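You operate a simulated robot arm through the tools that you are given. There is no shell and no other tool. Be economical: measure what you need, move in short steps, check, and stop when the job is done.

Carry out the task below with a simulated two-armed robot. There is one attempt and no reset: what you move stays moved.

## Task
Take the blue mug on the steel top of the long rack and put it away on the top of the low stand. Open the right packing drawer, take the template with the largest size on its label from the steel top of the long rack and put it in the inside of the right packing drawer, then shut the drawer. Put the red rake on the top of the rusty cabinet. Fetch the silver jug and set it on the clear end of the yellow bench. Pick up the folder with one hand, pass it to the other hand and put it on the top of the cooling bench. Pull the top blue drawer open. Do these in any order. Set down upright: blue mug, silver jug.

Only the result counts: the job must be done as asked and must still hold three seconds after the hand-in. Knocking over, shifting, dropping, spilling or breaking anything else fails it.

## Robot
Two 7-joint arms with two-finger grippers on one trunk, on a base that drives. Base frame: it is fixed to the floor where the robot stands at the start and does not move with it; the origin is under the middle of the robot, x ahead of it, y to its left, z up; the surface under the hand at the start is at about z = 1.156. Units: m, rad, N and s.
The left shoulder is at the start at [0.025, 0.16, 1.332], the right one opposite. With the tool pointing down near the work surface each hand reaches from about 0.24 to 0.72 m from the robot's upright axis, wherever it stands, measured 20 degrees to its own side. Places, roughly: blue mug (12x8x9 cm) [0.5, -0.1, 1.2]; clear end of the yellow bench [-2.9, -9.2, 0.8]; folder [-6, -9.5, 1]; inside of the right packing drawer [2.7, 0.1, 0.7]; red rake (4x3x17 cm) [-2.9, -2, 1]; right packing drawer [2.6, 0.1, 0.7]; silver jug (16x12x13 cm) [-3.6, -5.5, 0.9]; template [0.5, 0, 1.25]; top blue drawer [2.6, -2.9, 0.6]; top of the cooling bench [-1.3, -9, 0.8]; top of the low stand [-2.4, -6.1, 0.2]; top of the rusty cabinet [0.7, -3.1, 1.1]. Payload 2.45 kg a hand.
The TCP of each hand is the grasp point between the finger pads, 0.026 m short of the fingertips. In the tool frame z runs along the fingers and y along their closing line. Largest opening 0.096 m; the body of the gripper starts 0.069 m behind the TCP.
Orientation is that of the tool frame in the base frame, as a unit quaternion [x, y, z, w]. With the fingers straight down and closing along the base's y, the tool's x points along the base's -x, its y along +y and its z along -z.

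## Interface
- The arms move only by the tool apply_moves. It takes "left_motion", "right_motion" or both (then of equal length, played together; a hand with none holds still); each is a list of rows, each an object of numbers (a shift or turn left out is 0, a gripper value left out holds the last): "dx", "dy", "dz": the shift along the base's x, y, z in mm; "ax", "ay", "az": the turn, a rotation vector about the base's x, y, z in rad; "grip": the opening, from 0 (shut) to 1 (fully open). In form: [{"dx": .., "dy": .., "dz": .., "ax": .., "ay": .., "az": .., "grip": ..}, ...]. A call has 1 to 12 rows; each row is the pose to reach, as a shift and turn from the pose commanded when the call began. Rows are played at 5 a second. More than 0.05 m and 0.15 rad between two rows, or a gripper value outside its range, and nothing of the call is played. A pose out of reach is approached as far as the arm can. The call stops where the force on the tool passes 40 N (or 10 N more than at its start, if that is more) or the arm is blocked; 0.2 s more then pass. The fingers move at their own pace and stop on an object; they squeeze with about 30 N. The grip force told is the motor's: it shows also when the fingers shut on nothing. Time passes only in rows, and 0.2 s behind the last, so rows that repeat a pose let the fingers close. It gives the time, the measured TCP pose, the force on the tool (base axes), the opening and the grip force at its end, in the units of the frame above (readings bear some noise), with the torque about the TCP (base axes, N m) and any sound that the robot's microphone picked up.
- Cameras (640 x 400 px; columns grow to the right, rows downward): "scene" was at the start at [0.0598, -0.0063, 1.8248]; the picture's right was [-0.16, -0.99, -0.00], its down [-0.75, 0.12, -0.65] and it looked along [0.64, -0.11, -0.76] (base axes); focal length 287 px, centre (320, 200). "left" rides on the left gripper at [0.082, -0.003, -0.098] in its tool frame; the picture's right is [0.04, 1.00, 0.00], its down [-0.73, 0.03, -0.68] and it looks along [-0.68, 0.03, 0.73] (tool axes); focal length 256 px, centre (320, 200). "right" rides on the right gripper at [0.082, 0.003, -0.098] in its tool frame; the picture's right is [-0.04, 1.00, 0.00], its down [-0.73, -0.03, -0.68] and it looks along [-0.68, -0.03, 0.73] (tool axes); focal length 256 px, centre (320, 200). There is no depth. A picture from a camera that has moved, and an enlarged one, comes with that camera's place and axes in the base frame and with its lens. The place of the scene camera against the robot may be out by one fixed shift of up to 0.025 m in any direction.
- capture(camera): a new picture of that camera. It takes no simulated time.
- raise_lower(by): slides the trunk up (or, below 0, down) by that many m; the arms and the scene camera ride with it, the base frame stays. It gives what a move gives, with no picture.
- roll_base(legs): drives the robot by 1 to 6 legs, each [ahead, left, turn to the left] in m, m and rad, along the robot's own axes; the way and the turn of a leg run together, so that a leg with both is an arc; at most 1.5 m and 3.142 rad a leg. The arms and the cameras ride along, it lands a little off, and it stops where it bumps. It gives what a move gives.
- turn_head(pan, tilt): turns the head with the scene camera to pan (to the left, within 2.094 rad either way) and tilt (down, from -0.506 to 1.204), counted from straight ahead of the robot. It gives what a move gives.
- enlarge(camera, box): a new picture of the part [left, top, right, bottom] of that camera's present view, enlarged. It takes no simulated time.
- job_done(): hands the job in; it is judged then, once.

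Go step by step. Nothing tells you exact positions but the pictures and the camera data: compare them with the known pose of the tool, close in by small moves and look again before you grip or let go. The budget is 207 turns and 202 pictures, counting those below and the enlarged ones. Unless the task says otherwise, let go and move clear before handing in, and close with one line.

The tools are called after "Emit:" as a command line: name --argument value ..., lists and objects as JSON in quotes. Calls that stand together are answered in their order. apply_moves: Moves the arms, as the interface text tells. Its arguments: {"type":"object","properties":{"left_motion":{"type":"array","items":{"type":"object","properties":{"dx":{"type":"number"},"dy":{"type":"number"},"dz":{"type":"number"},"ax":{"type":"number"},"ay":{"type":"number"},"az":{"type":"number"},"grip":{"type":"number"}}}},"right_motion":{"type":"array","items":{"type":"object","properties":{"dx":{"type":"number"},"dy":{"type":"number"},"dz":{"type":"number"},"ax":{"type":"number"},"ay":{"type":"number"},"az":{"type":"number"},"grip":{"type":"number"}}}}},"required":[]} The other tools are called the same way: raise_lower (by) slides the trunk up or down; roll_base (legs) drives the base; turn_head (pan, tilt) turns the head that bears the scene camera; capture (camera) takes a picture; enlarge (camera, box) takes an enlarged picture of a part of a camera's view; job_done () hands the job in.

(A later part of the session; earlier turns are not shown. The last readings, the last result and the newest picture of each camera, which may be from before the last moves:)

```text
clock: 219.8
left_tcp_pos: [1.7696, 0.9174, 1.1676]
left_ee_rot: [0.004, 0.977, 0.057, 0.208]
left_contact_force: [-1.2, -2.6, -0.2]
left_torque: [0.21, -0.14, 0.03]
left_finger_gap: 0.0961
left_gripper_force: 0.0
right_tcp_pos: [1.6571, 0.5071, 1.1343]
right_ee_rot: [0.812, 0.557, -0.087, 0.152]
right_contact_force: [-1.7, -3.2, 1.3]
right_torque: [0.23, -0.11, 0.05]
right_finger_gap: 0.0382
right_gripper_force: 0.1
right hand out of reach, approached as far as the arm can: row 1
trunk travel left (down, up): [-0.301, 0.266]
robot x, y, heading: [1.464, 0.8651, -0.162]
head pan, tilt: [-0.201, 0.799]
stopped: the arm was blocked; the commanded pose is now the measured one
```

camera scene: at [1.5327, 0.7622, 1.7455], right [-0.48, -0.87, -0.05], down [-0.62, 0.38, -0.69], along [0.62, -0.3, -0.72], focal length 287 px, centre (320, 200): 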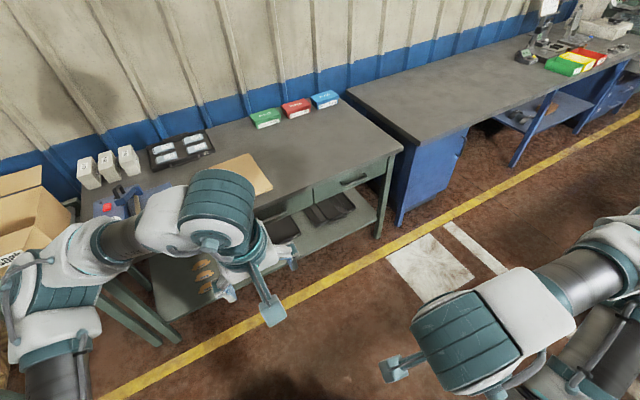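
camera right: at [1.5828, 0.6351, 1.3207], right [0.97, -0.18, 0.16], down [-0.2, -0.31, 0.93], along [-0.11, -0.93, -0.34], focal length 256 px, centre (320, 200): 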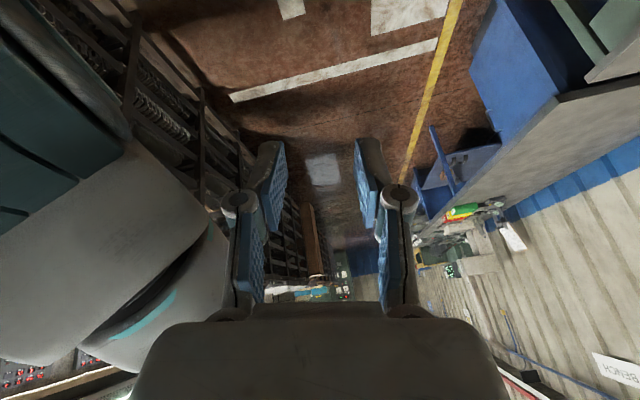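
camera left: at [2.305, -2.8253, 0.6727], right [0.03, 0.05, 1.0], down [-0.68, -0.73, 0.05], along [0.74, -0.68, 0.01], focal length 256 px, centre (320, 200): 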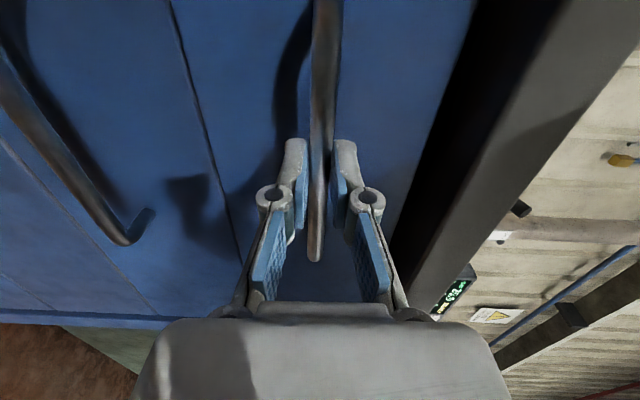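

The sway damps well only with a low trunk, so I keep stepping it down.

Emit:
raise_lower --by -0.4

Emit:
raise_lower --by -0.4

Emit:
raise_lower --by -0.4

Emit:
apply_moves --right_motion '[{"dx": 35, "dy": -30}, {"dx": 70, "dy": -60}, {"dx": 105, "dy": -90}]'

Emit:
raise_lower --by -0.4

Emit:
raise_lower --by -0.4

Emit:
raise_lower --by -0.4

Emit:
raise_lower --by -0.4

Emit:
raise_lower --by -0.4

Emit:
capture --camera "scene"

```text
clock: 220.3
left_tcp_pos: [1.7928, 1.1299, 1.1204]
left_ee_rot: [-0.008, 0.98, -0.02, 0.196]
left_contact_force: [-0.7, 2.4, 0.4]
left_torque: [-0.17, 0.06, 0.02]
left_finger_gap: 0.0958
left_gripper_force: 0.0
right_tcp_pos: [1.6871, 0.7222, 1.1651]
right_ee_rot: [0.801, 0.544, -0.139, 0.207]
right_contact_force: [0.1, 1.0, 0.1]
right_torque: [-0.07, 0.02, 0.03]
right_finger_gap: 0.0385
right_gripper_force: 0.2
right hand out of reach, approached as far as the arm can: row 1
trunk travel left (down, up): [-0.291, 0.275]
robot x, y, heading: [1.4674, 0.8877, -0.16]
head pan, tilt: [-0.201, 0.799]
stopped: the arm was blocked; the commanded pose is now the measured one
```

```text
clock: 220.8
left_tcp_pos: [1.7601, 0.9275, 1.1501]
left_ee_rot: [0.001, 0.974, 0.07, 0.216]
left_contact_force: [-1.1, -1.5, 1.0]
left_torque: [0.14, -0.06, 0.01]
left_finger_gap: 0.096
left_gripper_force: 0.2
right_tcp_pos: [1.6451, 0.5124, 1.1147]
right_ee_rot: [0.814, 0.553, -0.09, 0.155]
right_contact_force: [-1.5, -2.7, 1.5]
right_torque: [0.26, -0.09, -0.01]
right_finger_gap: 0.0382
right_gripper_force: 0.0
right hand out of reach, approached as far as the arm can: row 1
trunk travel left (down, up): [-0.283, 0.284]
robot x, y, heading: [1.4654, 0.8656, -0.157]
head pan, tilt: [-0.201, 0.799]
stopped: the arm was blocked; the commanded pose is now the measured one
```

```text
clock: 221.3
left_tcp_pos: [1.7841, 1.1341, 1.1028]
left_ee_rot: [-0.014, 0.979, -0.005, 0.205]
left_contact_force: [-1.4, 2.2, -1.6]
left_torque: [-0.19, -0.21, -0.01]
left_finger_gap: 0.0959
left_gripper_force: 0.0
right_tcp_pos: [1.6765, 0.7211, 1.1447]
right_ee_rot: [0.803, 0.54, -0.141, 0.208]
right_contact_force: [1.0, 1.3, 1.0]
right_torque: [-0.02, 0.01, 0.0]
right_finger_gap: 0.0387
right_gripper_force: 0.0
right hand out of reach, approached as far as the arm can: row 1
trunk travel left (down, up): [-0.274, 0.293]
robot x, y, heading: [1.4705, 0.8856, -0.154]
head pan, tilt: [-0.201, 0.799]
stopped: the arm was blocked; the commanded pose is now the measured one
```

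```text
clock: 221.8
left_tcp_pos: [1.7488, 0.9363, 1.1413]
left_ee_rot: [-0.005, 0.971, 0.079, 0.224]
left_contact_force: [-1.7, -1.7, 0.2]
left_torque: [0.11, -0.04, 0.0]
left_finger_gap: 0.0959
left_gripper_force: 0.0
right_tcp_pos: [1.6731, 0.485, 1.1014]
right_ee_rot: [0.818, 0.548, -0.089, 0.149]
right_contact_force: [-1.5, 0.1, 0.8]
right_torque: [0.14, -0.14, 0.02]
right_finger_gap: 0.0384
right_gripper_force: 0.1
trunk travel left (down, up): [-0.274, 0.293]
robot x, y, heading: [1.4697, 0.8644, -0.161]
head pan, tilt: [-0.201, 0.799]
stopped in row 2 (left hand): the arm was blocked; the commanded pose is now the measured one
```

```text
clock: 222.3
left_tcp_pos: [1.7767, 1.1395, 1.0991]
left_ee_rot: [-0.03, 0.978, -0.001, 0.205]
left_contact_force: [-0.5, 3.1, -2.3]
left_torque: [-0.18, -0.15, 0.0]
left_finger_gap: 0.0959
left_gripper_force: 0.0
right_tcp_pos: [1.7033, 0.6902, 1.1373]
right_ee_rot: [0.803, 0.538, -0.145, 0.211]
right_contact_force: [0.1, 0.6, 0.7]
right_torque: [-0.04, 0.05, 0.0]
right_finger_gap: 0.0386
right_gripper_force: 0.0
right hand out of reach, approached as far as the arm can: row 1
trunk travel left (down, up): [-0.265, 0.301]
robot x, y, heading: [1.4657, 0.8898, -0.156]
head pan, tilt: [-0.201, 0.799]
stopped: the arm was blocked; the commanded pose is now the measured one
```

```text
clock: 222.8
left_tcp_pos: [1.7437, 0.9408, 1.1273]
left_ee_rot: [-0.028, 0.972, 0.074, 0.221]
left_contact_force: [20.5, -55.9, 94.0]
left_torque: [-0.71, 14.42, 8.84]
left_finger_gap: 0.0961
left_gripper_force: 0.1
right_tcp_pos: [1.6627, 0.4893, 1.084]
right_ee_rot: [0.821, 0.543, -0.095, 0.151]
right_contact_force: [-2.8, -1.9, -0.8]
right_torque: [0.23, -0.16, 0.01]
right_finger_gap: 0.0384
right_gripper_force: 0.1
right hand out of reach, approached as far as the arm can: row 1
trunk travel left (down, up): [-0.257, 0.31]
robot x, y, heading: [1.4639, 0.8728, -0.161]
head pan, tilt: [-0.201, 0.799]
stopped: the arm was blocked; the commanded pose is now the measured one
```

```text
clock: 223.3
left_tcp_pos: [1.7706, 1.1423, 1.0861]
left_ee_rot: [-0.047, 0.978, 0.006, 0.202]
left_contact_force: [-1.4, 1.7, -1.6]
left_torque: [-0.1, -0.2, 0.0]
left_finger_gap: 0.0957
left_gripper_force: 0.0
right_tcp_pos: [1.6908, 0.6883, 1.1192]
right_ee_rot: [0.803, 0.537, -0.147, 0.213]
right_contact_force: [0.8, 0.5, 0.4]
right_torque: [-0.04, 0.01, -0.01]
right_finger_gap: 0.0386
right_gripper_force: 0.1
right hand out of reach, approached as far as the arm can: row 1
trunk travel left (down, up): [-0.248, 0.319]
robot x, y, heading: [1.4697, 0.8901, -0.159]
head pan, tilt: [-0.201, 0.799]
stopped: the arm was blocked; the commanded pose is now the measured one
```

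```text
clock: 223.8
left_tcp_pos: [1.7362, 0.9563, 1.1066]
left_ee_rot: [-0.025, 0.971, 0.091, 0.221]
left_contact_force: [-2.9, 0.7, -4.2]
left_torque: [0.07, -0.34, -0.12]
left_finger_gap: 0.0959
left_gripper_force: 0.1
right_tcp_pos: [1.6534, 0.4959, 1.0704]
right_ee_rot: [0.823, 0.538, -0.099, 0.155]
right_contact_force: [-1.1, -2.1, 0.3]
right_torque: [0.22, -0.1, 0.04]
right_finger_gap: 0.0381
right_gripper_force: 0.0
right hand out of reach, approached as far as the arm can: row 1
trunk travel left (down, up): [-0.239, 0.328]
robot x, y, heading: [1.4623, 0.8669, -0.164]
head pan, tilt: [-0.201, 0.799]
stopped: the arm was blocked; the commanded pose is now the measured one
```

```text
clock: 224.2
left_tcp_pos: [1.767, 1.1322, 1.0676]
left_ee_rot: [-0.056, 0.979, 0.021, 0.197]
left_contact_force: [0.1, 2.7, -0.6]
left_torque: [-0.19, -0.06, -0.05]
left_finger_gap: 0.0961
left_gripper_force: 0.1
right_tcp_pos: [1.6814, 0.6753, 1.0984]
right_ee_rot: [0.805, 0.535, -0.147, 0.21]
right_contact_force: [1.4, 1.8, 1.2]
right_torque: [-0.05, 0.08, -0.02]
right_finger_gap: 0.0386
right_gripper_force: 0.1
right hand out of reach, approached as far as the arm can: row 1
trunk travel left (down, up): [-0.229, 0.337]
robot x, y, heading: [1.4736, 0.8981, -0.159]
head pan, tilt: [-0.201, 0.799]
stopped: the arm was blocked; the commanded pose is now the measured one
```

```text
113 pictures are left
camera scene: at [1.6334, 0.9457, 1.5544], right [-0.35, -0.94, 0.06], down [-0.68, 0.21, -0.7], along [0.64, -0.28, -0.71], focal length 287 px, centre (320, 200)
```

scene: 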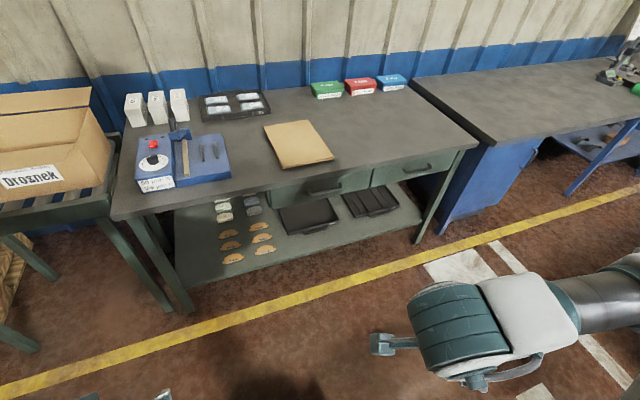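

Emit:
turn_head --pan -0.2 --tilt -0.4

Emit:
turn_head --pan -0.2 --tilt 0.9

Emit:
turn_head --pan -0.2 --tilt 0.5

Emit:
turn_head --pan -0.2 --tilt 1.0

Emit:
turn_head --pan -0.2 --tilt 0.3

Emit:
turn_head --pan -0.2 --tilt 0.9

```text
clock: 225.7
left_tcp_pos: [1.7501, 1.0166, 1.0899]
left_ee_rot: [-0.046, 0.976, 0.061, 0.202]
left_contact_force: [0.4, -1.4, 1.9]
left_torque: [0.09, 0.16, 0.07]
left_finger_gap: 0.0959
left_gripper_force: 0.0
right_tcp_pos: [1.6688, 0.5622, 1.0747]
right_ee_rot: [0.816, 0.539, -0.119, 0.171]
right_contact_force: [0.1, -0.7, 0.4]
right_torque: [0.06, 0.04, 0.0]
right_finger_gap: 0.0382
right_gripper_force: 0.0
trunk travel left (down, up): [-0.229, 0.337]
robot x, y, heading: [1.4609, 0.8725, -0.148]
head pan, tilt: [-0.201, -0.4]
```

```text
clock: 227.1
left_tcp_pos: [1.754, 1.0695, 1.0797]
left_ee_rot: [-0.047, 0.976, 0.047, 0.207]
left_contact_force: [-0.7, -0.6, 0.3]
left_torque: [-0.04, -0.04, -0.02]
left_finger_gap: 0.096
left_gripper_force: 0.2
right_tcp_pos: [1.6673, 0.6113, 1.0857]
right_ee_rot: [0.812, 0.536, -0.13, 0.19]
right_contact_force: [-0.3, -0.7, 0.1]
right_torque: [-0.01, -0.03, 0.03]
right_finger_gap: 0.0385
right_gripper_force: 0.1
trunk travel left (down, up): [-0.229, 0.337]
robot x, y, heading: [1.466, 0.8894, -0.16]
head pan, tilt: [-0.201, 0.901]
```

```text
clock: 228.0
left_tcp_pos: [1.7558, 1.0722, 1.0801]
left_ee_rot: [-0.047, 0.977, 0.047, 0.205]
left_contact_force: [0.1, 0.5, 0.7]
left_torque: [-0.02, 0.02, -0.03]
left_finger_gap: 0.096
left_gripper_force: 0.1
right_tcp_pos: [1.6699, 0.6132, 1.0862]
right_ee_rot: [0.812, 0.536, -0.13, 0.19]
right_contact_force: [1.0, 0.2, 0.5]
right_torque: [-0.04, 0.0, 0.05]
right_finger_gap: 0.0383
right_gripper_force: 0.0
trunk travel left (down, up): [-0.229, 0.337]
robot x, y, heading: [1.4699, 0.8882, -0.155]
head pan, tilt: [-0.201, 0.499]
```

```text
clock: 228.9
left_tcp_pos: [1.7513, 1.0514, 1.0836]
left_ee_rot: [-0.044, 0.976, 0.053, 0.209]
left_contact_force: [-0.8, 0.0, 1.1]
left_torque: [-0.01, -0.01, 0.0]
left_finger_gap: 0.0959
left_gripper_force: 0.1
right_tcp_pos: [1.6658, 0.5934, 1.0823]
right_ee_rot: [0.814, 0.536, -0.126, 0.186]
right_contact_force: [-0.4, -0.3, -0.3]
right_torque: [-0.03, -0.03, 0.0]
right_finger_gap: 0.0385
right_gripper_force: 0.0
trunk travel left (down, up): [-0.229, 0.337]
robot x, y, heading: [1.4659, 0.8828, -0.157]
head pan, tilt: [-0.201, 1.0]
```

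```text
clock: 230.0
left_tcp_pos: [1.7501, 1.0151, 1.0896]
left_ee_rot: [-0.041, 0.976, 0.063, 0.206]
left_contact_force: [1.0, -2.8, 0.2]
left_torque: [0.2, 0.15, 0.09]
left_finger_gap: 0.096
left_gripper_force: 0.1
right_tcp_pos: [1.6629, 0.5598, 1.0757]
right_ee_rot: [0.818, 0.537, -0.116, 0.172]
right_contact_force: [-0.6, -1.1, -0.7]
right_torque: [0.17, -0.09, -0.01]
right_finger_gap: 0.0384
right_gripper_force: 0.0
trunk travel left (down, up): [-0.229, 0.337]
robot x, y, heading: [1.4662, 0.8759, -0.156]
head pan, tilt: [-0.201, 0.3]
```

```text
clock: 231.0
left_tcp_pos: [1.7528, 1.0417, 1.0885]
left_ee_rot: [-0.049, 0.977, 0.049, 0.201]
left_contact_force: [-0.3, 0.0, 0.1]
left_torque: [0.05, 0.06, -0.02]
left_finger_gap: 0.096
left_gripper_force: 0.1
right_tcp_pos: [1.6671, 0.5876, 1.0825]
right_ee_rot: [0.816, 0.536, -0.123, 0.18]
right_contact_force: [-0.3, -0.3, 0.4]
right_torque: [0.01, -0.02, 0.01]
right_finger_gap: 0.0386
right_gripper_force: 0.1
trunk travel left (down, up): [-0.229, 0.337]
robot x, y, heading: [1.4651, 0.8809, -0.159]
head pan, tilt: [-0.201, 0.901]
```

The sway has mostly died at the lower trunk. I straighten the heading and restore both hands to their carrying pose.

Emit:
roll_base --legs '[[0, 0, 0.157]]'

Emit:
apply_moves --left_motion '[{"dx": 10, "dy": -4, "ax": -0.01, "ay": 0.035, "az": -0.02}, {"dx": 20, "dy": -8, "ax": -0.02, "ay": 0.07, "az": -0.04}, {"dx": 30, "dy": -12, "ax": -0.03, "ay": 0.105, "az": -0.06}, {"dx": 40, "dy": -16, "ax": -0.04, "ay": 0.14, "az": -0.08}, {"dx": 50, "dy": -20, "ax": -0.05, "ay": 0.175, "az": -0.1}, {"dx": 60, "dy": -24, "ax": -0.06, "ay": 0.21, "az": -0.12}, {"dx": 70, "dy": -28, "ax": -0.07, "ay": 0.245, "az": -0.14}, {"dx": 80, "dy": -32, "ax": -0.08, "ay": 0.28, "az": -0.16}, {"dx": 90, "dy": -36, "ax": -0.09, "ay": 0.315, "az": -0.18}, {"dx": 100, "dy": -40, "ax": -0.1, "ay": 0.35, "az": -0.2}, {"dx": 110, "dy": -45, "ax": -0.11, "ay": 0.385, "az": -0.22}, {"dx": 110, "dy": -50, "ax": -0.11, "ay": 0.41, "az": -0.25}]' --right_motion '[{"dx": 10, "ax": 0.02, "ay": 0.03, "az": 0.14}, {"dx": 20, "ax": 0.04, "ay": 0.06, "az": 0.28}, {"dx": 30, "ax": 0.06, "ay": 0.09, "az": 0.42}, {"dx": 40, "ax": 0.08, "ay": 0.12, "az": 0.56}, {"dx": 50, "ax": 0.1, "ay": 0.15, "az": 0.7}, {"dx": 60, "ax": 0.12, "ay": 0.18, "az": 0.84}, {"dx": 70, "ax": 0.14, "ay": 0.21, "az": 0.98}, {"dx": 80, "ax": 0.16, "ay": 0.24, "az": 1.12}, {"dx": 90, "ax": 0.18, "ay": 0.27, "az": 1.26}, {"dx": 100, "ax": 0.2, "ay": 0.3, "az": 1.4}, {"dx": 110, "ax": 0.22, "ay": 0.33, "az": 1.54}, {"dx": 120, "ax": 0.24, "ay": 0.36, "az": 1.67}]'

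Emit:
capture --camera "scene"

```text
clock: 232.1
left_tcp_pos: [1.7231, 1.1463, 1.0792]
left_ee_rot: [-0.135, 0.971, 0.045, 0.194]
left_contact_force: [-1.1, 1.1, -0.5]
left_torque: [-0.11, -0.1, -0.01]
left_finger_gap: 0.0958
left_gripper_force: 0.1
right_tcp_pos: [1.711, 0.6819, 1.0927]
right_ee_rot: [0.763, 0.599, -0.121, 0.21]
right_contact_force: [0.0, -0.3, 0.1]
right_torque: [-0.02, -0.01, 0.02]
right_finger_gap: 0.0385
right_gripper_force: 0.2
trunk travel left (down, up): [-0.229, 0.337]
robot x, y, heading: [1.4702, 0.8951, 0.006]
head pan, tilt: [-0.201, 0.901]
```

```text
clock: 234.8
left_tcp_pos: [1.8275, 1.113, 1.0795]
left_ee_rot: [-0.013, 1.0, -0.011, -0.005]
left_contact_force: [1.0, 0.1, 0.5]
left_torque: [-0.02, 0.01, -0.03]
left_finger_gap: 0.0961
left_gripper_force: 0.1
right_tcp_pos: [1.8271, 0.7003, 1.0969]
right_ee_rot: [0.054, 0.998, 0.007, 0.044]
right_contact_force: [0.2, -0.4, -1.0]
right_torque: [-0.03, 0.0, 0.04]
right_finger_gap: 0.0384
right_gripper_force: 0.0
trunk travel left (down, up): [-0.229, 0.337]
robot x, y, heading: [1.4689, 0.9004, 0.009]
head pan, tilt: [-0.201, 0.901]
stopped in row 12 (left hand): the arm was blocked; the commanded pose is now the measured one
```

```text
112 pictures are left
camera scene: at [1.6173, 0.9282, 1.5487], right [-0.19, -0.98, 0.02], down [-0.77, 0.14, -0.62], along [0.61, -0.14, -0.78], focal length 287 px, centre (320, 200)
```

scene: 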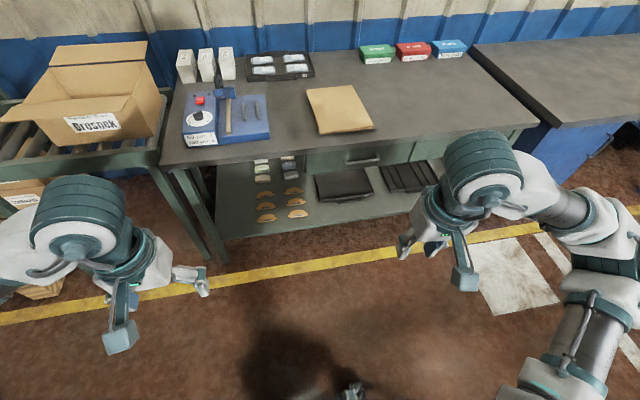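

Emit:
apply_moves --right_motion '[{"ay": 0.045, "az": 0.054, "grip": 1}, {"ax": -0.014, "ay": 0.088, "az": 0.108}, {"ax": -0.014, "ay": 0.088, "az": 0.108}]'

Emit:
roll_base --legs '[[-0.1, 0.05, -0.005]]'

Emit:
raise_lower --by 0.33

Emit:
roll_base --legs '[[-0.4, 0, 0]]'

Emit:
turn_head --pan 0.0 --tilt 0.95

Emit:
capture --camera "scene"

```text
clock: 235.7
left_tcp_pos: [1.8276, 1.12, 1.0793]
left_ee_rot: [-0.013, 1.0, -0.012, -0.007]
left_contact_force: [1.2, 0.6, -0.2]
left_torque: [-0.12, 0.0, 0.01]
left_finger_gap: 0.0959
left_gripper_force: 0.0
right_tcp_pos: [1.8266, 0.7054, 1.0983]
right_ee_rot: [0.001, 1.0, -0.003, 0.0]
right_contact_force: [0.6, 1.3, -0.5]
right_torque: [-0.12, 0.02, 0.0]
right_finger_gap: 0.0962
right_gripper_force: 0.1
trunk travel left (down, up): [-0.229, 0.337]
robot x, y, heading: [1.4656, 0.9056, 0.003]
head pan, tilt: [-0.201, 0.901]
```

```text
clock: 236.9
left_tcp_pos: [1.7286, 1.0954, 1.0881]
left_ee_rot: [-0.005, 1.0, 0.015, -0.005]
left_contact_force: [-0.6, -0.4, -0.2]
left_torque: [0.1, -0.02, -0.01]
left_finger_gap: 0.096
left_gripper_force: 0.0
right_tcp_pos: [1.7245, 0.6802, 1.0844]
right_ee_rot: [0.008, 1.0, 0.026, -0.001]
right_contact_force: [-0.5, -0.7, 1.3]
right_torque: [0.1, 0.0, 0.0]
right_finger_gap: 0.0961
right_gripper_force: 0.1
trunk travel left (down, up): [-0.229, 0.337]
robot x, y, heading: [1.3689, 0.9427, 0.001]
head pan, tilt: [-0.201, 0.901]
```

```text
clock: 240.1
left_tcp_pos: [1.7248, 1.1797, 1.4087]
left_ee_rot: [-0.008, 1.0, -0.017, -0.004]
left_contact_force: [-0.5, 1.4, 0.2]
left_torque: [-0.13, 0.05, 0.01]
left_finger_gap: 0.096
left_gripper_force: 0.0
right_tcp_pos: [1.7207, 0.765, 1.4314]
right_ee_rot: [0.007, 1.0, -0.007, 0.0]
right_contact_force: [0.7, 1.2, 0.4]
right_torque: [-0.17, -0.03, 0.02]
right_finger_gap: 0.0959
right_gripper_force: 0.0
trunk travel left (down, up): [-0.559, 0.007]
robot x, y, heading: [1.3637, 0.9484, 0.001]
head pan, tilt: [-0.201, 0.901]
```

```text
clock: 242.6
left_tcp_pos: [1.328, 1.0719, 1.4216]
left_ee_rot: [-0.006, 1.0, 0.017, -0.004]
left_contact_force: [-0.8, -1.8, -0.2]
left_torque: [0.22, -0.05, -0.06]
left_finger_gap: 0.0959
left_gripper_force: 0.1
right_tcp_pos: [1.3267, 0.6576, 1.4142]
right_ee_rot: [0.008, 1.0, 0.026, -0.001]
right_contact_force: [-0.8, -1.2, -0.7]
right_torque: [0.19, 0.04, -0.03]
right_finger_gap: 0.096
right_gripper_force: 0.1
trunk travel left (down, up): [-0.559, 0.007]
robot x, y, heading: [0.968, 0.9282, 0.007]
head pan, tilt: [-0.201, 0.901]
```

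```text
clock: 243.3
left_tcp_pos: [1.3222, 1.1228, 1.4151]
left_ee_rot: [-0.008, 1.0, -0.002, -0.003]
left_contact_force: [-0.4, -0.2, -0.4]
left_torque: [0.02, 0.0, -0.01]
left_finger_gap: 0.0962
left_gripper_force: 0.0
right_tcp_pos: [1.3209, 0.7092, 1.4258]
right_ee_rot: [0.008, 1.0, 0.005, -0.001]
right_contact_force: [0.1, 0.3, 0.2]
right_torque: [-0.03, -0.02, -0.03]
right_finger_gap: 0.096
right_gripper_force: 0.0
trunk travel left (down, up): [-0.559, 0.007]
robot x, y, heading: [0.9678, 0.9284, 0.003]
head pan, tilt: [0.0, 0.949]
```

```text
111 pictures are left
camera scene: at [1.0245, 0.9678, 1.8766], right [0.0, -1.0, 0.02], down [-0.82, -0.01, -0.58], along [0.58, -0.01, -0.82], focal length 287 px, centre (320, 200)
```

scene: 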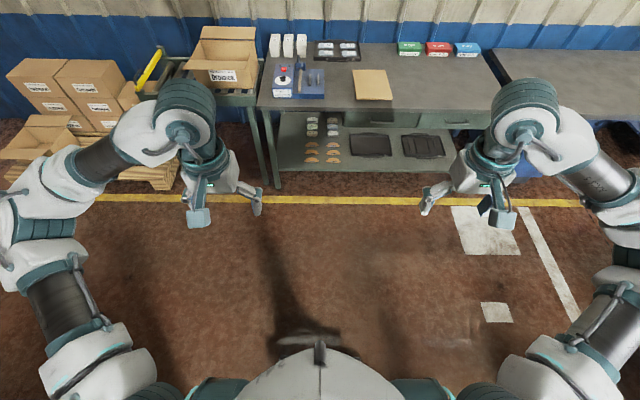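

Emit:
roll_base --legs '[[-0.5, 0, 0], [-0.5, 0, 0], [-0.2, 0, 0]]'

Emit:
raise_lower --by -0.35

Emit:
roll_base --legs '[[0, -0.3, 0], [0, -0.3, 0], [0, -0.3, 0]]'

Emit:
capture --camera "scene"

```text
clock: 249.6
left_tcp_pos: [0.2489, 1.1025, 1.4107]
left_ee_rot: [-0.007, 1.0, 0.013, -0.01]
left_contact_force: [0.2, -1.7, -1.9]
left_torque: [0.11, 0.07, -0.01]
left_finger_gap: 0.0961
left_gripper_force: 0.1
right_tcp_pos: [0.2426, 0.6878, 1.4119]
right_ee_rot: [0.013, 1.0, 0.01, -0.011]
right_contact_force: [0.9, -0.7, -1.3]
right_torque: [0.08, 0.16, -0.04]
right_finger_gap: 0.096
right_gripper_force: 0.1
trunk travel left (down, up): [-0.559, 0.007]
robot x, y, heading: [-0.1286, 0.9397, -0.004]
head pan, tilt: [0.0, 0.949]
stopped in leg 3: the robot was blocked; the commanded pose is now the measured one
```

```text
clock: 250.8
left_tcp_pos: [0.1969, 1.0221, 1.3566]
left_ee_rot: [-0.003, 0.999, 0.043, 0.012]
left_contact_force: [-0.2, -0.2, 0.6]
left_torque: [0.05, -0.06, -0.02]
left_finger_gap: 0.096
left_gripper_force: 0.0
right_tcp_pos: [0.1905, 0.6079, 1.3335]
right_ee_rot: [0.014, 0.999, 0.037, 0.011]
right_contact_force: [-0.5, -1.3, 0.6]
right_torque: [0.04, 0.02, -0.04]
right_finger_gap: 0.096
right_gripper_force: 0.2
trunk travel left (down, up): [-0.483, 0.084]
robot x, y, heading: [-0.1268, 0.9306, -0.009]
head pan, tilt: [0.0, 0.949]
stopped: the arm was blocked; the commanded pose is now the measured one
```

```text
clock: 252.1
left_tcp_pos: [0.1813, 0.7967, 1.3521]
left_ee_rot: [0.087, 0.992, 0.09, 0.017]
left_contact_force: [0.5, -3.3, 0.3]
left_torque: [0.19, 0.0, 0.01]
left_finger_gap: 0.0958
left_gripper_force: 0.0
right_tcp_pos: [0.1713, 0.4041, 1.3291]
right_ee_rot: [-0.02, 0.998, 0.065, 0.011]
right_contact_force: [0.1, -0.6, -0.2]
right_torque: [0.11, -0.01, 0.0]
right_finger_gap: 0.0961
right_gripper_force: 0.0
trunk travel left (down, up): [-0.483, 0.084]
robot x, y, heading: [-0.1188, 0.8098, -0.024]
head pan, tilt: [0.0, 0.949]
stopped in leg 1: the robot was blocked; the commanded pose is now the measured one
```

```text
110 pictures are left
camera scene: at [-0.061, 0.5367, 1.8013], right [-0.03, -0.99, -0.16], down [-0.81, 0.11, -0.57], along [0.58, 0.11, -0.81], focal length 287 px, centre (320, 200)
```

scene: 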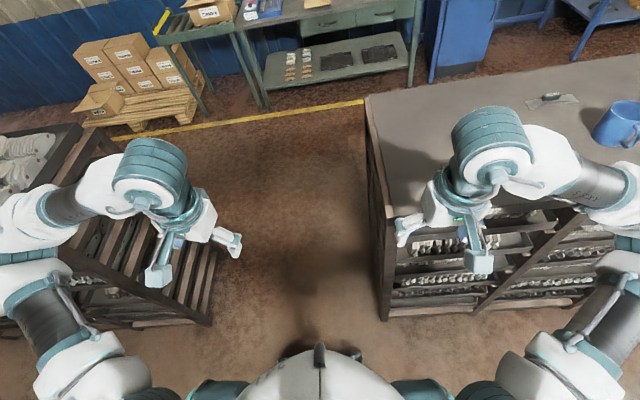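

The robot is rocking again even from the short stop; I lower the trunk and wait for calm before any sideways move.

Emit:
turn_head --pan 0.0 --tilt 0.0

Emit:
turn_head --pan 0.0 --tilt 0.9

Emit:
raise_lower --by -0.35

Emit:
turn_head --pan 0.0 --tilt 0.2

Emit:
raise_lower --by -0.35

Emit:
turn_head --pan 0.0 --tilt 0.9

Emit:
raise_lower --by -0.35

```text
clock: 253.3
left_tcp_pos: [0.1946, 0.8415, 1.3516]
left_ee_rot: [0.021, 0.997, 0.068, 0.017]
left_contact_force: [-0.5, 3.3, -0.8]
left_torque: [-0.24, -0.08, -0.07]
left_finger_gap: 0.0961
left_gripper_force: 0.1
right_tcp_pos: [0.1827, 0.4347, 1.3185]
right_ee_rot: [-0.017, 0.999, 0.039, 0.011]
right_contact_force: [-1.6, 1.7, 0.0]
right_torque: [-0.17, -0.04, -0.09]
right_finger_gap: 0.0962
right_gripper_force: 0.2
trunk travel left (down, up): [-0.483, 0.084]
robot x, y, heading: [-0.1166, 0.7975, -0.015]
head pan, tilt: [0.0, 0.0]
```

```text
clock: 254.5
left_tcp_pos: [0.1854, 0.8552, 1.3509]
left_ee_rot: [0.019, 0.998, 0.061, 0.019]
left_contact_force: [-1.5, 0.7, -0.3]
left_torque: [-0.1, -0.12, -0.09]
left_finger_gap: 0.0963
left_gripper_force: 0.0
right_tcp_pos: [0.1749, 0.449, 1.3231]
right_ee_rot: [-0.016, 0.999, 0.034, 0.014]
right_contact_force: [1.0, -0.7, 1.1]
right_torque: [0.03, 0.02, -0.05]
right_finger_gap: 0.0959
right_gripper_force: 0.1
trunk travel left (down, up): [-0.483, 0.084]
robot x, y, heading: [-0.1248, 0.8, -0.019]
head pan, tilt: [0.0, 0.901]
```

```text
clock: 255.0
left_tcp_pos: [0.2087, 1.0575, 1.3152]
left_ee_rot: [0.097, 0.995, 0.005, 0.027]
left_contact_force: [2.1, 2.3, 0.0]
left_torque: [-0.18, 0.15, 0.08]
left_finger_gap: 0.0959
left_gripper_force: 0.0
right_tcp_pos: [0.1882, 0.6631, 1.3584]
right_ee_rot: [-0.002, 0.999, -0.044, 0.013]
right_contact_force: [2.7, 0.4, -0.4]
right_torque: [-0.1, 0.21, 0.0]
right_finger_gap: 0.0959
right_gripper_force: 0.0
trunk travel left (down, up): [-0.477, 0.09]
robot x, y, heading: [-0.0925, 0.8216, -0.05]
head pan, tilt: [0.0, 0.901]
stopped: the arm was blocked; the commanded pose is now the measured one
```

```text
clock: 256.1
left_tcp_pos: [0.2339, 1.0037, 1.3209]
left_ee_rot: [0.121, 0.992, 0.022, 0.022]
left_contact_force: [2.6, -0.4, 2.6]
left_torque: [0.13, 0.23, 0.08]
left_finger_gap: 0.0957
left_gripper_force: 0.0
right_tcp_pos: [0.2074, 0.6098, 1.3534]
right_ee_rot: [0.014, 1.0, -0.024, 0.007]
right_contact_force: [-0.2, -1.1, 0.8]
right_torque: [0.13, 0.08, -0.01]
right_finger_gap: 0.0962
right_gripper_force: 0.1
trunk travel left (down, up): [-0.477, 0.09]
robot x, y, heading: [-0.079, 0.8236, -0.076]
head pan, tilt: [0.0, 0.201]
```

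```text
clock: 256.7
left_tcp_pos: [0.1641, 0.8709, 1.324]
left_ee_rot: [0.066, 0.995, 0.066, 0.03]
left_contact_force: [-3.9, -3.8, 0.7]
left_torque: [0.38, -0.32, -0.1]
left_finger_gap: 0.0961
left_gripper_force: 0.1
right_tcp_pos: [0.1161, 0.4722, 1.3018]
right_ee_rot: [-0.021, 1.0, 0.007, 0.019]
right_contact_force: [-2.0, -3.5, 0.7]
right_torque: [0.38, -0.04, -0.02]
right_finger_gap: 0.0959
right_gripper_force: 0.1
trunk travel left (down, up): [-0.459, 0.108]
robot x, y, heading: [-0.1353, 0.8101, -0.101]
head pan, tilt: [0.0, 0.201]
stopped: the arm was blocked; the commanded pose is now the measured one
```

```text
clock: 257.8
left_tcp_pos: [0.1566, 0.9016, 1.3234]
left_ee_rot: [0.06, 0.996, 0.054, 0.033]
left_contact_force: [-3.4, -1.0, 2.6]
left_torque: [0.03, -0.29, -0.05]
left_finger_gap: 0.0957
left_gripper_force: 0.0
right_tcp_pos: [0.107, 0.5052, 1.3109]
right_ee_rot: [-0.027, 0.999, -0.005, 0.023]
right_contact_force: [0.6, -0.3, 1.2]
right_torque: [0.04, -0.05, 0.0]
right_finger_gap: 0.0959
right_gripper_force: 0.1
trunk travel left (down, up): [-0.459, 0.108]
robot x, y, heading: [-0.1379, 0.8128, -0.097]
head pan, tilt: [0.0, 0.901]
```

```text
clock: 258.4
left_tcp_pos: [0.1842, 1.0692, 1.2797]
left_ee_rot: [0.095, 0.995, -0.001, 0.035]
left_contact_force: [1.4, 4.1, -0.1]
left_torque: [-0.37, 0.16, 0.05]
left_finger_gap: 0.0961
left_gripper_force: 0.1
right_tcp_pos: [0.1339, 0.6727, 1.3249]
right_ee_rot: [-0.017, 0.997, -0.072, 0.013]
right_contact_force: [-0.2, 1.6, -0.9]
right_torque: [-0.17, 0.03, 0.05]
right_finger_gap: 0.0961
right_gripper_force: 0.1
trunk travel left (down, up): [-0.445, 0.122]
robot x, y, heading: [-0.1161, 0.821, -0.11]
head pan, tilt: [0.0, 0.901]
stopped: the arm was blocked; the commanded pose is now the measured one
```

Emit:
raise_lower --by -0.4

Emit:
raise_lower --by -0.4

Emit:
apply_moves --right_motion '[{"dx": 20, "dy": -40}, {"dx": 30, "dy": -80}, {"dx": 40, "dy": -120}]'

Emit:
raise_lower --by -0.4

Emit:
raise_lower --by -0.4

Emit:
raise_lower --by -0.4

Emit:
raise_lower --by -0.4

Emit:
raise_lower --by -0.4

Emit:
raise_lower --by -0.4

Emit:
capture --camera "scene"

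```text
clock: 259.0
left_tcp_pos: [0.1502, 0.8549, 1.3019]
left_ee_rot: [0.091, 0.992, 0.078, 0.039]
left_contact_force: [-2.5, -2.3, -1.3]
left_torque: [0.17, -0.19, -0.09]
left_finger_gap: 0.0958
left_gripper_force: 0.0
right_tcp_pos: [0.0876, 0.4577, 1.278]
right_ee_rot: [-0.029, 0.999, -0.005, 0.024]
right_contact_force: [-0.8, -3.7, 0.0]
right_torque: [0.31, -0.06, -0.09]
right_finger_gap: 0.0958
right_gripper_force: 0.0
trunk travel left (down, up): [-0.436, 0.131]
robot x, y, heading: [-0.1291, 0.8094, -0.126]
head pan, tilt: [0.0, 0.901]
stopped: the arm was blocked; the commanded pose is now the measured one
```

```text
clock: 259.5
left_tcp_pos: [0.1612, 1.0632, 1.2636]
left_ee_rot: [0.111, 0.993, 0.014, 0.04]
left_contact_force: [0.6, 4.4, 0.6]
left_torque: [-0.34, 0.13, 0.02]
left_finger_gap: 0.096
left_gripper_force: 0.0
right_tcp_pos: [0.1059, 0.6656, 1.3055]
right_ee_rot: [-0.028, 0.996, -0.079, 0.01]
right_contact_force: [-0.9, 4.0, -1.0]
right_torque: [-0.4, -0.09, 0.04]
right_finger_gap: 0.0961
right_gripper_force: 0.0
trunk travel left (down, up): [-0.429, 0.138]
robot x, y, heading: [-0.1309, 0.8229, -0.115]
head pan, tilt: [0.0, 0.901]
stopped: the arm was blocked; the commanded pose is now the measured one
```

```text
clock: 260.1
left_tcp_pos: [0.1284, 0.8617, 1.2939]
left_ee_rot: [0.095, 0.99, 0.091, 0.045]
left_contact_force: [-2.2, -2.4, -2.2]
left_torque: [0.24, -0.22, -0.08]
left_finger_gap: 0.096
left_gripper_force: 0.1
right_tcp_pos: [0.0916, 0.3997, 1.2635]
right_ee_rot: [-0.037, 0.999, -0.009, 0.025]
right_contact_force: [-1.7, -2.3, 0.6]
right_torque: [0.19, -0.19, -0.05]
right_finger_gap: 0.0959
right_gripper_force: 0.0
trunk travel left (down, up): [-0.429, 0.138]
robot x, y, heading: [-0.1394, 0.8035, -0.121]
head pan, tilt: [0.0, 0.901]
stopped in row 2 (left hand): the arm was blocked; the commanded pose is now the measured one
```

```text
clock: 260.6
left_tcp_pos: [0.1339, 1.0579, 1.2526]
left_ee_rot: [0.139, 0.988, 0.033, 0.05]
left_contact_force: [1.3, 1.4, 0.5]
left_torque: [-0.12, 0.11, 0.06]
left_finger_gap: 0.096
left_gripper_force: 0.1
right_tcp_pos: [0.1054, 0.6078, 1.2967]
right_ee_rot: [-0.05, 0.995, -0.084, 0.005]
right_contact_force: [1.2, 2.5, 0.6]
right_torque: [-0.35, 0.07, 0.02]
right_finger_gap: 0.0957
right_gripper_force: 0.1
trunk travel left (down, up): [-0.421, 0.146]
robot x, y, heading: [-0.1444, 0.8282, -0.112]
head pan, tilt: [0.0, 0.901]
stopped: the arm was blocked; the commanded pose is now the measured one
```

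```text
clock: 261.2
left_tcp_pos: [0.1042, 0.8696, 1.2739]
left_ee_rot: [0.11, 0.987, 0.103, 0.052]
left_contact_force: [-1.2, -1.9, 0.1]
left_torque: [0.16, -0.15, -0.08]
left_finger_gap: 0.0961
left_gripper_force: 0.3
right_tcp_pos: [0.0651, 0.4106, 1.2441]
right_ee_rot: [-0.061, 0.998, -0.019, 0.021]
right_contact_force: [-2.7, -0.9, 1.0]
right_torque: [0.15, -0.18, -0.07]
right_finger_gap: 0.0959
right_gripper_force: 0.1
trunk travel left (down, up): [-0.411, 0.156]
robot x, y, heading: [-0.1491, 0.8089, -0.124]
head pan, tilt: [0.0, 0.901]
stopped: the arm was blocked; the commanded pose is now the measured one
```

```text
clock: 261.7
left_tcp_pos: [0.1139, 1.0815, 1.2311]
left_ee_rot: [0.127, 0.99, 0.037, 0.056]
left_contact_force: [0.7, 2.9, 0.5]
left_torque: [-0.35, 0.1, 0.06]
left_finger_gap: 0.096
left_gripper_force: 0.1
right_tcp_pos: [0.08, 0.6243, 1.281]
right_ee_rot: [-0.076, 0.992, -0.1, 0.001]
right_contact_force: [0.6, 1.2, -0.6]
right_torque: [-0.14, 0.1, 0.04]
right_finger_gap: 0.0959
right_gripper_force: 0.0
trunk travel left (down, up): [-0.403, 0.164]
robot x, y, heading: [-0.1501, 0.8281, -0.109]
head pan, tilt: [0.0, 0.901]
stopped: the arm was blocked; the commanded pose is now the measured one
```

```text
clock: 262.3
left_tcp_pos: [0.0828, 0.8756, 1.2556]
left_ee_rot: [0.116, 0.985, 0.114, 0.058]
left_contact_force: [-1.7, -0.9, 0.8]
left_torque: [0.06, -0.06, -0.07]
left_finger_gap: 0.096
left_gripper_force: 0.2
right_tcp_pos: [0.0404, 0.4149, 1.2258]
right_ee_rot: [-0.077, 0.996, -0.029, 0.017]
right_contact_force: [-3.2, -1.3, -0.1]
right_torque: [0.09, -0.18, -0.04]
right_finger_gap: 0.0958
right_gripper_force: 0.0
trunk travel left (down, up): [-0.394, 0.173]
robot x, y, heading: [-0.1579, 0.8109, -0.117]
head pan, tilt: [0.0, 0.901]
stopped: the arm was blocked; the commanded pose is now the measured one
```

```text
clock: 262.8
left_tcp_pos: [0.0963, 1.0884, 1.2146]
left_ee_rot: [0.125, 0.989, 0.048, 0.062]
left_contact_force: [0.7, 3.6, 0.0]
left_torque: [-0.35, 0.05, 0.05]
left_finger_gap: 0.0959
left_gripper_force: 0.0
right_tcp_pos: [0.0565, 0.6297, 1.2633]
right_ee_rot: [-0.086, 0.991, -0.107, -0.004]
right_contact_force: [1.4, 0.5, -0.5]
right_torque: [-0.03, 0.13, 0.05]
right_finger_gap: 0.096
right_gripper_force: 0.1
right hand out of reach, approached as far as the arm can: row 1
trunk travel left (down, up): [-0.387, 0.179]
robot x, y, heading: [-0.1563, 0.8294, -0.117]
head pan, tilt: [0.0, 0.901]
stopped: the arm was blocked; the commanded pose is now the measured one
```

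```text
clock: 263.3
left_tcp_pos: [0.0657, 0.8842, 1.2389]
left_ee_rot: [0.115, 0.984, 0.123, 0.063]
left_contact_force: [-0.6, -0.9, 0.0]
left_torque: [0.01, -0.06, -0.06]
left_finger_gap: 0.0961
left_gripper_force: 0.1
right_tcp_pos: [0.019, 0.4213, 1.2113]
right_ee_rot: [-0.085, 0.996, -0.037, 0.011]
right_contact_force: [-1.8, -1.2, 0.6]
right_torque: [0.12, -0.18, -0.04]
right_finger_gap: 0.0958
right_gripper_force: 0.0
right hand out of reach, approached as far as the arm can: row 1
trunk travel left (down, up): [-0.379, 0.188]
robot x, y, heading: [-0.1625, 0.8117, -0.129]
head pan, tilt: [0.0, 0.901]
stopped: the arm was blocked; the commanded pose is now the measured one
```

```text
109 pictures are left
camera scene: at [-0.1027, 0.7309, 1.6988], right [-0.13, -0.99, -0.05], down [-0.77, 0.13, -0.62], along [0.62, -0.04, -0.78], focal length 287 px, centre (320, 200)
```

scene: 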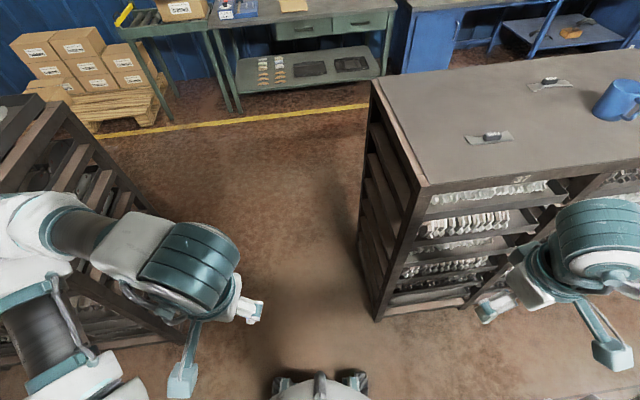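

Emit:
apply_moves --left_motion '[{"dx": 40}, {"dx": 80}, {"dx": 120}]' --right_motion '[{"dx": 35, "dy": -20}, {"dx": 70, "dy": -40}, {"dx": 105, "dy": -60}]'

Emit:
raise_lower --by -0.4

Emit:
raise_lower --by -0.4

Emit:
raise_lower --by -0.4

Emit:
raise_lower --by -0.4

Emit:
apply_moves --left_motion '[{"dx": 40}, {"dx": 80}, {"dx": 120}]' --right_motion '[{"dx": 35, "dy": -20}, {"dx": 70, "dy": -40}, {"dx": 105, "dy": -60}]'

Emit:
raise_lower --by -0.4

Emit:
raise_lower --by -0.4

Emit:
raise_lower --by -0.4

Emit:
raise_lower --by -0.4

Emit:
raise_lower --by -0.4

Emit:
raise_lower --by -0.4

```text
clock: 263.8
left_tcp_pos: [0.1335, 1.0949, 1.2015]
left_ee_rot: [0.118, 0.99, 0.05, 0.063]
left_contact_force: [0.0, 2.8, 0.5]
left_torque: [-0.23, -0.04, 0.01]
left_finger_gap: 0.0958
left_gripper_force: 0.1
right_tcp_pos: [0.0838, 0.6118, 1.255]
right_ee_rot: [-0.093, 0.989, -0.118, -0.01]
right_contact_force: [1.1, 1.6, 0.6]
right_torque: [-0.11, 0.03, 0.0]
right_finger_gap: 0.0963
right_gripper_force: 0.0
trunk travel left (down, up): [-0.379, 0.188]
robot x, y, heading: [-0.163, 0.8281, -0.121]
head pan, tilt: [0.0, 0.901]
stopped in row 2 (left hand): the arm was blocked; the commanded pose is now the measured one
```

```text
clock: 264.3
left_tcp_pos: [0.101, 0.8845, 1.2281]
left_ee_rot: [0.116, 0.982, 0.132, 0.066]
left_contact_force: [0.5, -0.6, 1.2]
left_torque: [0.08, -0.03, -0.05]
left_finger_gap: 0.0961
left_gripper_force: 0.1
right_tcp_pos: [0.0463, 0.3995, 1.1986]
right_ee_rot: [-0.087, 0.995, -0.042, 0.006]
right_contact_force: [-1.0, -1.0, -0.5]
right_torque: [0.12, -0.15, -0.06]
right_finger_gap: 0.0962
right_gripper_force: 0.0
right hand out of reach, approached as far as the arm can: row 1
trunk travel left (down, up): [-0.37, 0.197]
robot x, y, heading: [-0.171, 0.8101, -0.124]
head pan, tilt: [0.0, 0.901]
stopped: the arm was blocked; the commanded pose is now the measured one
```

```text
clock: 264.8
left_tcp_pos: [0.1146, 1.0965, 1.1847]
left_ee_rot: [0.119, 0.989, 0.061, 0.067]
left_contact_force: [-0.4, 1.8, 0.3]
left_torque: [-0.18, -0.02, 0.0]
left_finger_gap: 0.0958
left_gripper_force: 0.0
right_tcp_pos: [0.0647, 0.614, 1.2375]
right_ee_rot: [-0.091, 0.988, -0.127, -0.012]
right_contact_force: [1.3, 1.1, 1.4]
right_torque: [-0.07, 0.08, 0.05]
right_finger_gap: 0.096
right_gripper_force: 0.1
right hand out of reach, approached as far as the arm can: row 1
trunk travel left (down, up): [-0.363, 0.204]
robot x, y, heading: [-0.1666, 0.8306, -0.121]
head pan, tilt: [0.0, 0.901]
stopped: the arm was blocked; the commanded pose is now the measured one
```

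```text
clock: 265.4
left_tcp_pos: [0.0852, 0.8898, 1.2112]
left_ee_rot: [0.118, 0.981, 0.14, 0.07]
left_contact_force: [0.4, -1.0, 0.7]
left_torque: [0.08, -0.01, 0.0]
left_finger_gap: 0.0961
left_gripper_force: 0.0
right_tcp_pos: [0.0303, 0.4036, 1.1841]
right_ee_rot: [-0.084, 0.995, -0.049, 0.003]
right_contact_force: [-1.9, -1.8, -0.1]
right_torque: [0.13, -0.12, -0.05]
right_finger_gap: 0.0957
right_gripper_force: 0.1
right hand out of reach, approached as far as the arm can: row 1
trunk travel left (down, up): [-0.354, 0.212]
robot x, y, heading: [-0.1732, 0.8047, -0.129]
head pan, tilt: [0.0, 0.901]
stopped: the arm was blocked; the commanded pose is now the measured one
```

```text
clock: 265.9
left_tcp_pos: [0.1002, 1.0968, 1.1684]
left_ee_rot: [0.116, 0.988, 0.068, 0.07]
left_contact_force: [-0.4, 1.6, -0.4]
left_torque: [-0.14, -0.01, 0.01]
left_finger_gap: 0.0957
left_gripper_force: 0.0
right_tcp_pos: [0.0477, 0.614, 1.2214]
right_ee_rot: [-0.088, 0.987, -0.133, -0.015]
right_contact_force: [1.3, -0.2, 0.8]
right_torque: [0.0, 0.11, 0.02]
right_finger_gap: 0.0959
right_gripper_force: 0.2
right hand out of reach, approached as far as the arm can: row 1
trunk travel left (down, up): [-0.347, 0.22]
robot x, y, heading: [-0.1712, 0.8283, -0.124]
head pan, tilt: [0.0, 0.901]
stopped: the arm was blocked; the commanded pose is now the measured one
```

```text
clock: 266.4
left_tcp_pos: [0.127, 0.8895, 1.2054]
left_ee_rot: [0.125, 0.978, 0.149, 0.073]
left_contact_force: [-0.6, -0.6, 0.6]
left_torque: [0.03, -0.03, -0.07]
left_finger_gap: 0.0959
left_gripper_force: 0.1
right_tcp_pos: [0.0628, 0.3776, 1.1736]
right_ee_rot: [-0.077, 0.996, -0.048, -0.003]
right_contact_force: [-1.3, -0.5, -0.2]
right_torque: [0.02, -0.13, -0.07]
right_finger_gap: 0.0958
right_gripper_force: 0.1
trunk travel left (down, up): [-0.347, 0.22]
robot x, y, heading: [-0.1789, 0.8045, -0.126]
head pan, tilt: [0.0, 0.901]
stopped in row 2 (left hand): the arm was blocked; the commanded pose is now the measured one
```

```text
clock: 266.9
left_tcp_pos: [0.1394, 1.0968, 1.163]
left_ee_rot: [0.116, 0.988, 0.074, 0.076]
left_contact_force: [-0.9, 2.8, 0.9]
left_torque: [-0.17, 0.0, 0.02]
left_finger_gap: 0.0959
left_gripper_force: 0.1
right_tcp_pos: [0.0787, 0.5882, 1.218]
right_ee_rot: [-0.084, 0.987, -0.136, -0.018]
right_contact_force: [1.0, -0.2, 0.6]
right_torque: [-0.04, 0.1, 0.06]
right_finger_gap: 0.096
right_gripper_force: 0.1
right hand out of reach, approached as far as the arm can: row 1
trunk travel left (down, up): [-0.34, 0.227]
robot x, y, heading: [-0.1713, 0.8282, -0.122]
head pan, tilt: [0.0, 0.901]
stopped: the arm was blocked; the commanded pose is now the measured one
```

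```text
clock: 267.4
left_tcp_pos: [0.1105, 0.8982, 1.1898]
left_ee_rot: [0.128, 0.977, 0.154, 0.079]
left_contact_force: [0.1, -1.4, 0.0]
left_torque: [0.1, -0.02, -0.04]
left_finger_gap: 0.096
left_gripper_force: 0.0
right_tcp_pos: [0.0472, 0.3866, 1.1629]
right_ee_rot: [-0.074, 0.996, -0.059, -0.005]
right_contact_force: [-0.6, -1.1, 0.6]
right_torque: [0.12, -0.13, -0.01]
right_finger_gap: 0.096
right_gripper_force: 0.2
right hand out of reach, approached as far as the arm can: row 1
trunk travel left (down, up): [-0.331, 0.236]
robot x, y, heading: [-0.1772, 0.8035, -0.124]
head pan, tilt: [0.0, 0.901]
stopped: the arm was blocked; the commanded pose is now the measured one
```

```text
clock: 267.9
left_tcp_pos: [0.1285, 1.0877, 1.1522]
left_ee_rot: [0.117, 0.986, 0.085, 0.079]
left_contact_force: [0.6, 0.6, 0.7]
left_torque: [-0.1, -0.05, -0.01]
left_finger_gap: 0.0959
left_gripper_force: 0.0
right_tcp_pos: [0.0664, 0.5768, 1.2]
right_ee_rot: [-0.08, 0.987, -0.137, -0.017]
right_contact_force: [0.6, 0.2, 0.9]
right_torque: [-0.07, 0.04, 0.04]
right_finger_gap: 0.0961
right_gripper_force: 0.1
right hand out of reach, approached as far as the arm can: row 1
trunk travel left (down, up): [-0.323, 0.243]
robot x, y, heading: [-0.1738, 0.8288, -0.122]
head pan, tilt: [0.0, 0.901]
stopped: the arm was blocked; the commanded pose is now the measured one
```

```text
clock: 271.1
left_tcp_pos: [0.1622, 1.007, 0.7942]
left_ee_rot: [0.135, 0.983, 0.113, -0.043]
left_contact_force: [0.4, 0.2, 0.3]
left_torque: [0.01, -0.02, 0.02]
left_finger_gap: 0.0958
left_gripper_force: 0.1
right_tcp_pos: [0.0975, 0.4954, 0.8234]
right_ee_rot: [-0.089, 0.987, -0.085, -0.108]
right_contact_force: [0.3, 0.9, 0.6]
right_torque: [0.02, -0.04, 0.01]
right_finger_gap: 0.0956
right_gripper_force: 0.0
right hand out of reach, approached as far as the arm can: row 1
trunk travel left (down, up): [0.0, 0.567]
robot x, y, heading: [-0.1778, 0.8163, -0.119]
head pan, tilt: [0.0, 0.901]
```

```text
clock: 271.6
left_tcp_pos: [0.1615, 0.99, 0.7986]
left_ee_rot: [0.137, 0.982, 0.123, -0.043]
left_contact_force: [-0.7, -1.0, 0.2]
left_torque: [0.11, 0.0, -0.04]
left_finger_gap: 0.0959
left_gripper_force: 0.0
right_tcp_pos: [0.0947, 0.48, 0.8188]
right_ee_rot: [-0.088, 0.987, -0.076, -0.108]
right_contact_force: [-0.4, -1.5, -0.3]
right_torque: [0.06, -0.06, -0.01]
right_finger_gap: 0.0959
right_gripper_force: 0.0
right hand out of reach, approached as far as the arm can: row 1
trunk travel left (down, up): [0.0, 0.567]
robot x, y, heading: [-0.1737, 0.8135, -0.123]
head pan, tilt: [0.0, 0.901]
```

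```text
clock: 272.1
left_tcp_pos: [0.1663, 1.0362, 0.7888]
left_ee_rot: [0.133, 0.985, 0.1, -0.044]
left_contact_force: [-0.5, 1.7, 0.1]
left_torque: [-0.1, -0.02, 0.02]
left_finger_gap: 0.0961
left_gripper_force: 0.0
right_tcp_pos: [0.102, 0.5284, 0.832]
right_ee_rot: [-0.089, 0.985, -0.098, -0.113]
right_contact_force: [0.0, 1.0, 0.0]
right_torque: [-0.1, 0.0, 0.03]
right_finger_gap: 0.096
right_gripper_force: 0.2
right hand out of reach, approached as far as the arm can: row 1
trunk travel left (down, up): [0.0, 0.567]
robot x, y, heading: [-0.1753, 0.8286, -0.12]
head pan, tilt: [0.0, 0.901]
```

The trunk is fully down and calm now. I straighten up, restore the hands, and drive sideways with the low trunk.

Emit:
roll_base --legs '[[-0.1, 0, 0.12]]'

Emit:
apply_moves --left_motion '[{"ax": -0.07, "ay": -0.03, "az": 0.05, "dy": -20}, {"ax": -0.14, "ay": -0.06, "az": 0.1, "dy": -40}, {"ax": -0.22, "ay": -0.086, "az": 0.15, "dy": -60}, {"ax": -0.22, "ay": -0.086, "az": 0.15, "dy": -80}, {"ax": -0.22, "ay": -0.086, "az": 0.15, "dy": -80}]' --right_motion '[{"ax": 0.06, "ay": -0.07, "az": -0.1, "dy": 10}, {"ax": 0.12, "ay": -0.14, "az": -0.2, "dy": 20}, {"ax": 0.18, "ay": -0.22, "az": -0.3, "dy": 40}, {"ax": 0.18, "ay": -0.22, "az": -0.3, "dy": 50}, {"ax": 0.18, "ay": -0.22, "az": -0.3, "dy": 50}]'

Emit:
roll_base --legs '[[0, -0.45, 0], [0, -0.4, 0]]'

Emit:
capture --camera "scene"

```text
clock: 273.2
left_tcp_pos: [0.0383, 1.0334, 0.7996]
left_ee_rot: [0.078, 0.989, 0.119, -0.049]
left_contact_force: [-0.4, -2.1, 0.6]
left_torque: [0.17, 0.01, 0.0]
left_finger_gap: 0.0962
left_gripper_force: 0.1
right_tcp_pos: [0.033, 0.5175, 0.8178]
right_ee_rot: [-0.147, 0.98, -0.081, -0.103]
right_contact_force: [-0.5, 0.1, 0.3]
right_torque: [0.09, -0.08, -0.03]
right_finger_gap: 0.0957
right_gripper_force: 0.1
trunk travel left (down, up): [0.0, 0.567]
robot x, y, heading: [-0.2724, 0.8145, -0.007]
head pan, tilt: [0.0, 0.901]
```

```text
clock: 274.4
left_tcp_pos: [0.0359, 0.9794, 0.7941]
left_ee_rot: [0.004, 1.0, -0.005, -0.003]
left_contact_force: [-0.8, 0.0, 0.3]
left_torque: [0.01, 0.01, -0.03]
left_finger_gap: 0.0963
left_gripper_force: 0.1
left hand out of reach, approached as far as the arm can: row 2, 3
right_tcp_pos: [0.0302, 0.5945, 0.8272]
right_ee_rot: [0.004, 1.0, -0.007, 0.006]
right_contact_force: [0.4, 1.0, -0.3]
right_torque: [-0.05, 0.04, 0.01]
right_finger_gap: 0.096
right_gripper_force: 0.1
trunk travel left (down, up): [0.0, 0.567]
robot x, y, heading: [-0.2718, 0.821, -0.003]
head pan, tilt: [0.0, 0.901]
```

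```text
clock: 279.3
left_tcp_pos: [0.0311, 0.1194, 0.7946]
left_ee_rot: [0.003, 1.0, -0.004, -0.003]
left_contact_force: [0.1, 0.4, -0.7]
left_torque: [-0.02, 0.0, 0.02]
left_finger_gap: 0.0961
left_gripper_force: 0.0
right_tcp_pos: [0.026, -0.2652, 0.8271]
right_ee_rot: [0.003, 1.0, -0.006, 0.006]
right_contact_force: [0.4, -0.1, -0.8]
right_torque: [-0.04, 0.03, -0.01]
right_finger_gap: 0.096
right_gripper_force: 0.1
trunk travel left (down, up): [0.0, 0.567]
robot x, y, heading: [-0.2739, -0.0378, -0.006]
head pan, tilt: [0.0, 0.901]
```

```text
108 pictures are left
camera scene: at [0.1387, -0.0274, 1.259], right [0.0, -1.0, 0.0], down [-0.79, 0.0, -0.62], along [0.62, -0.01, -0.79], focal length 287 px, centre (320, 200)
```

scene: 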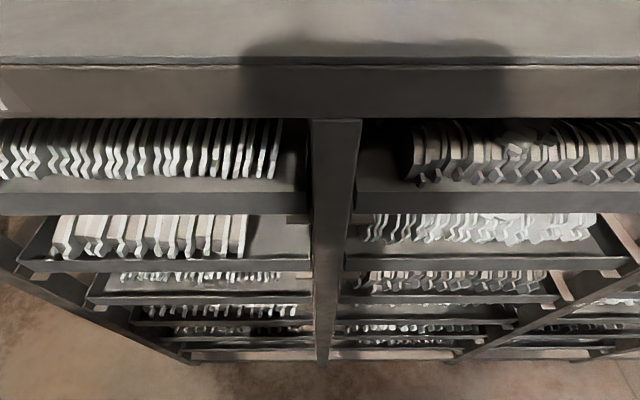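

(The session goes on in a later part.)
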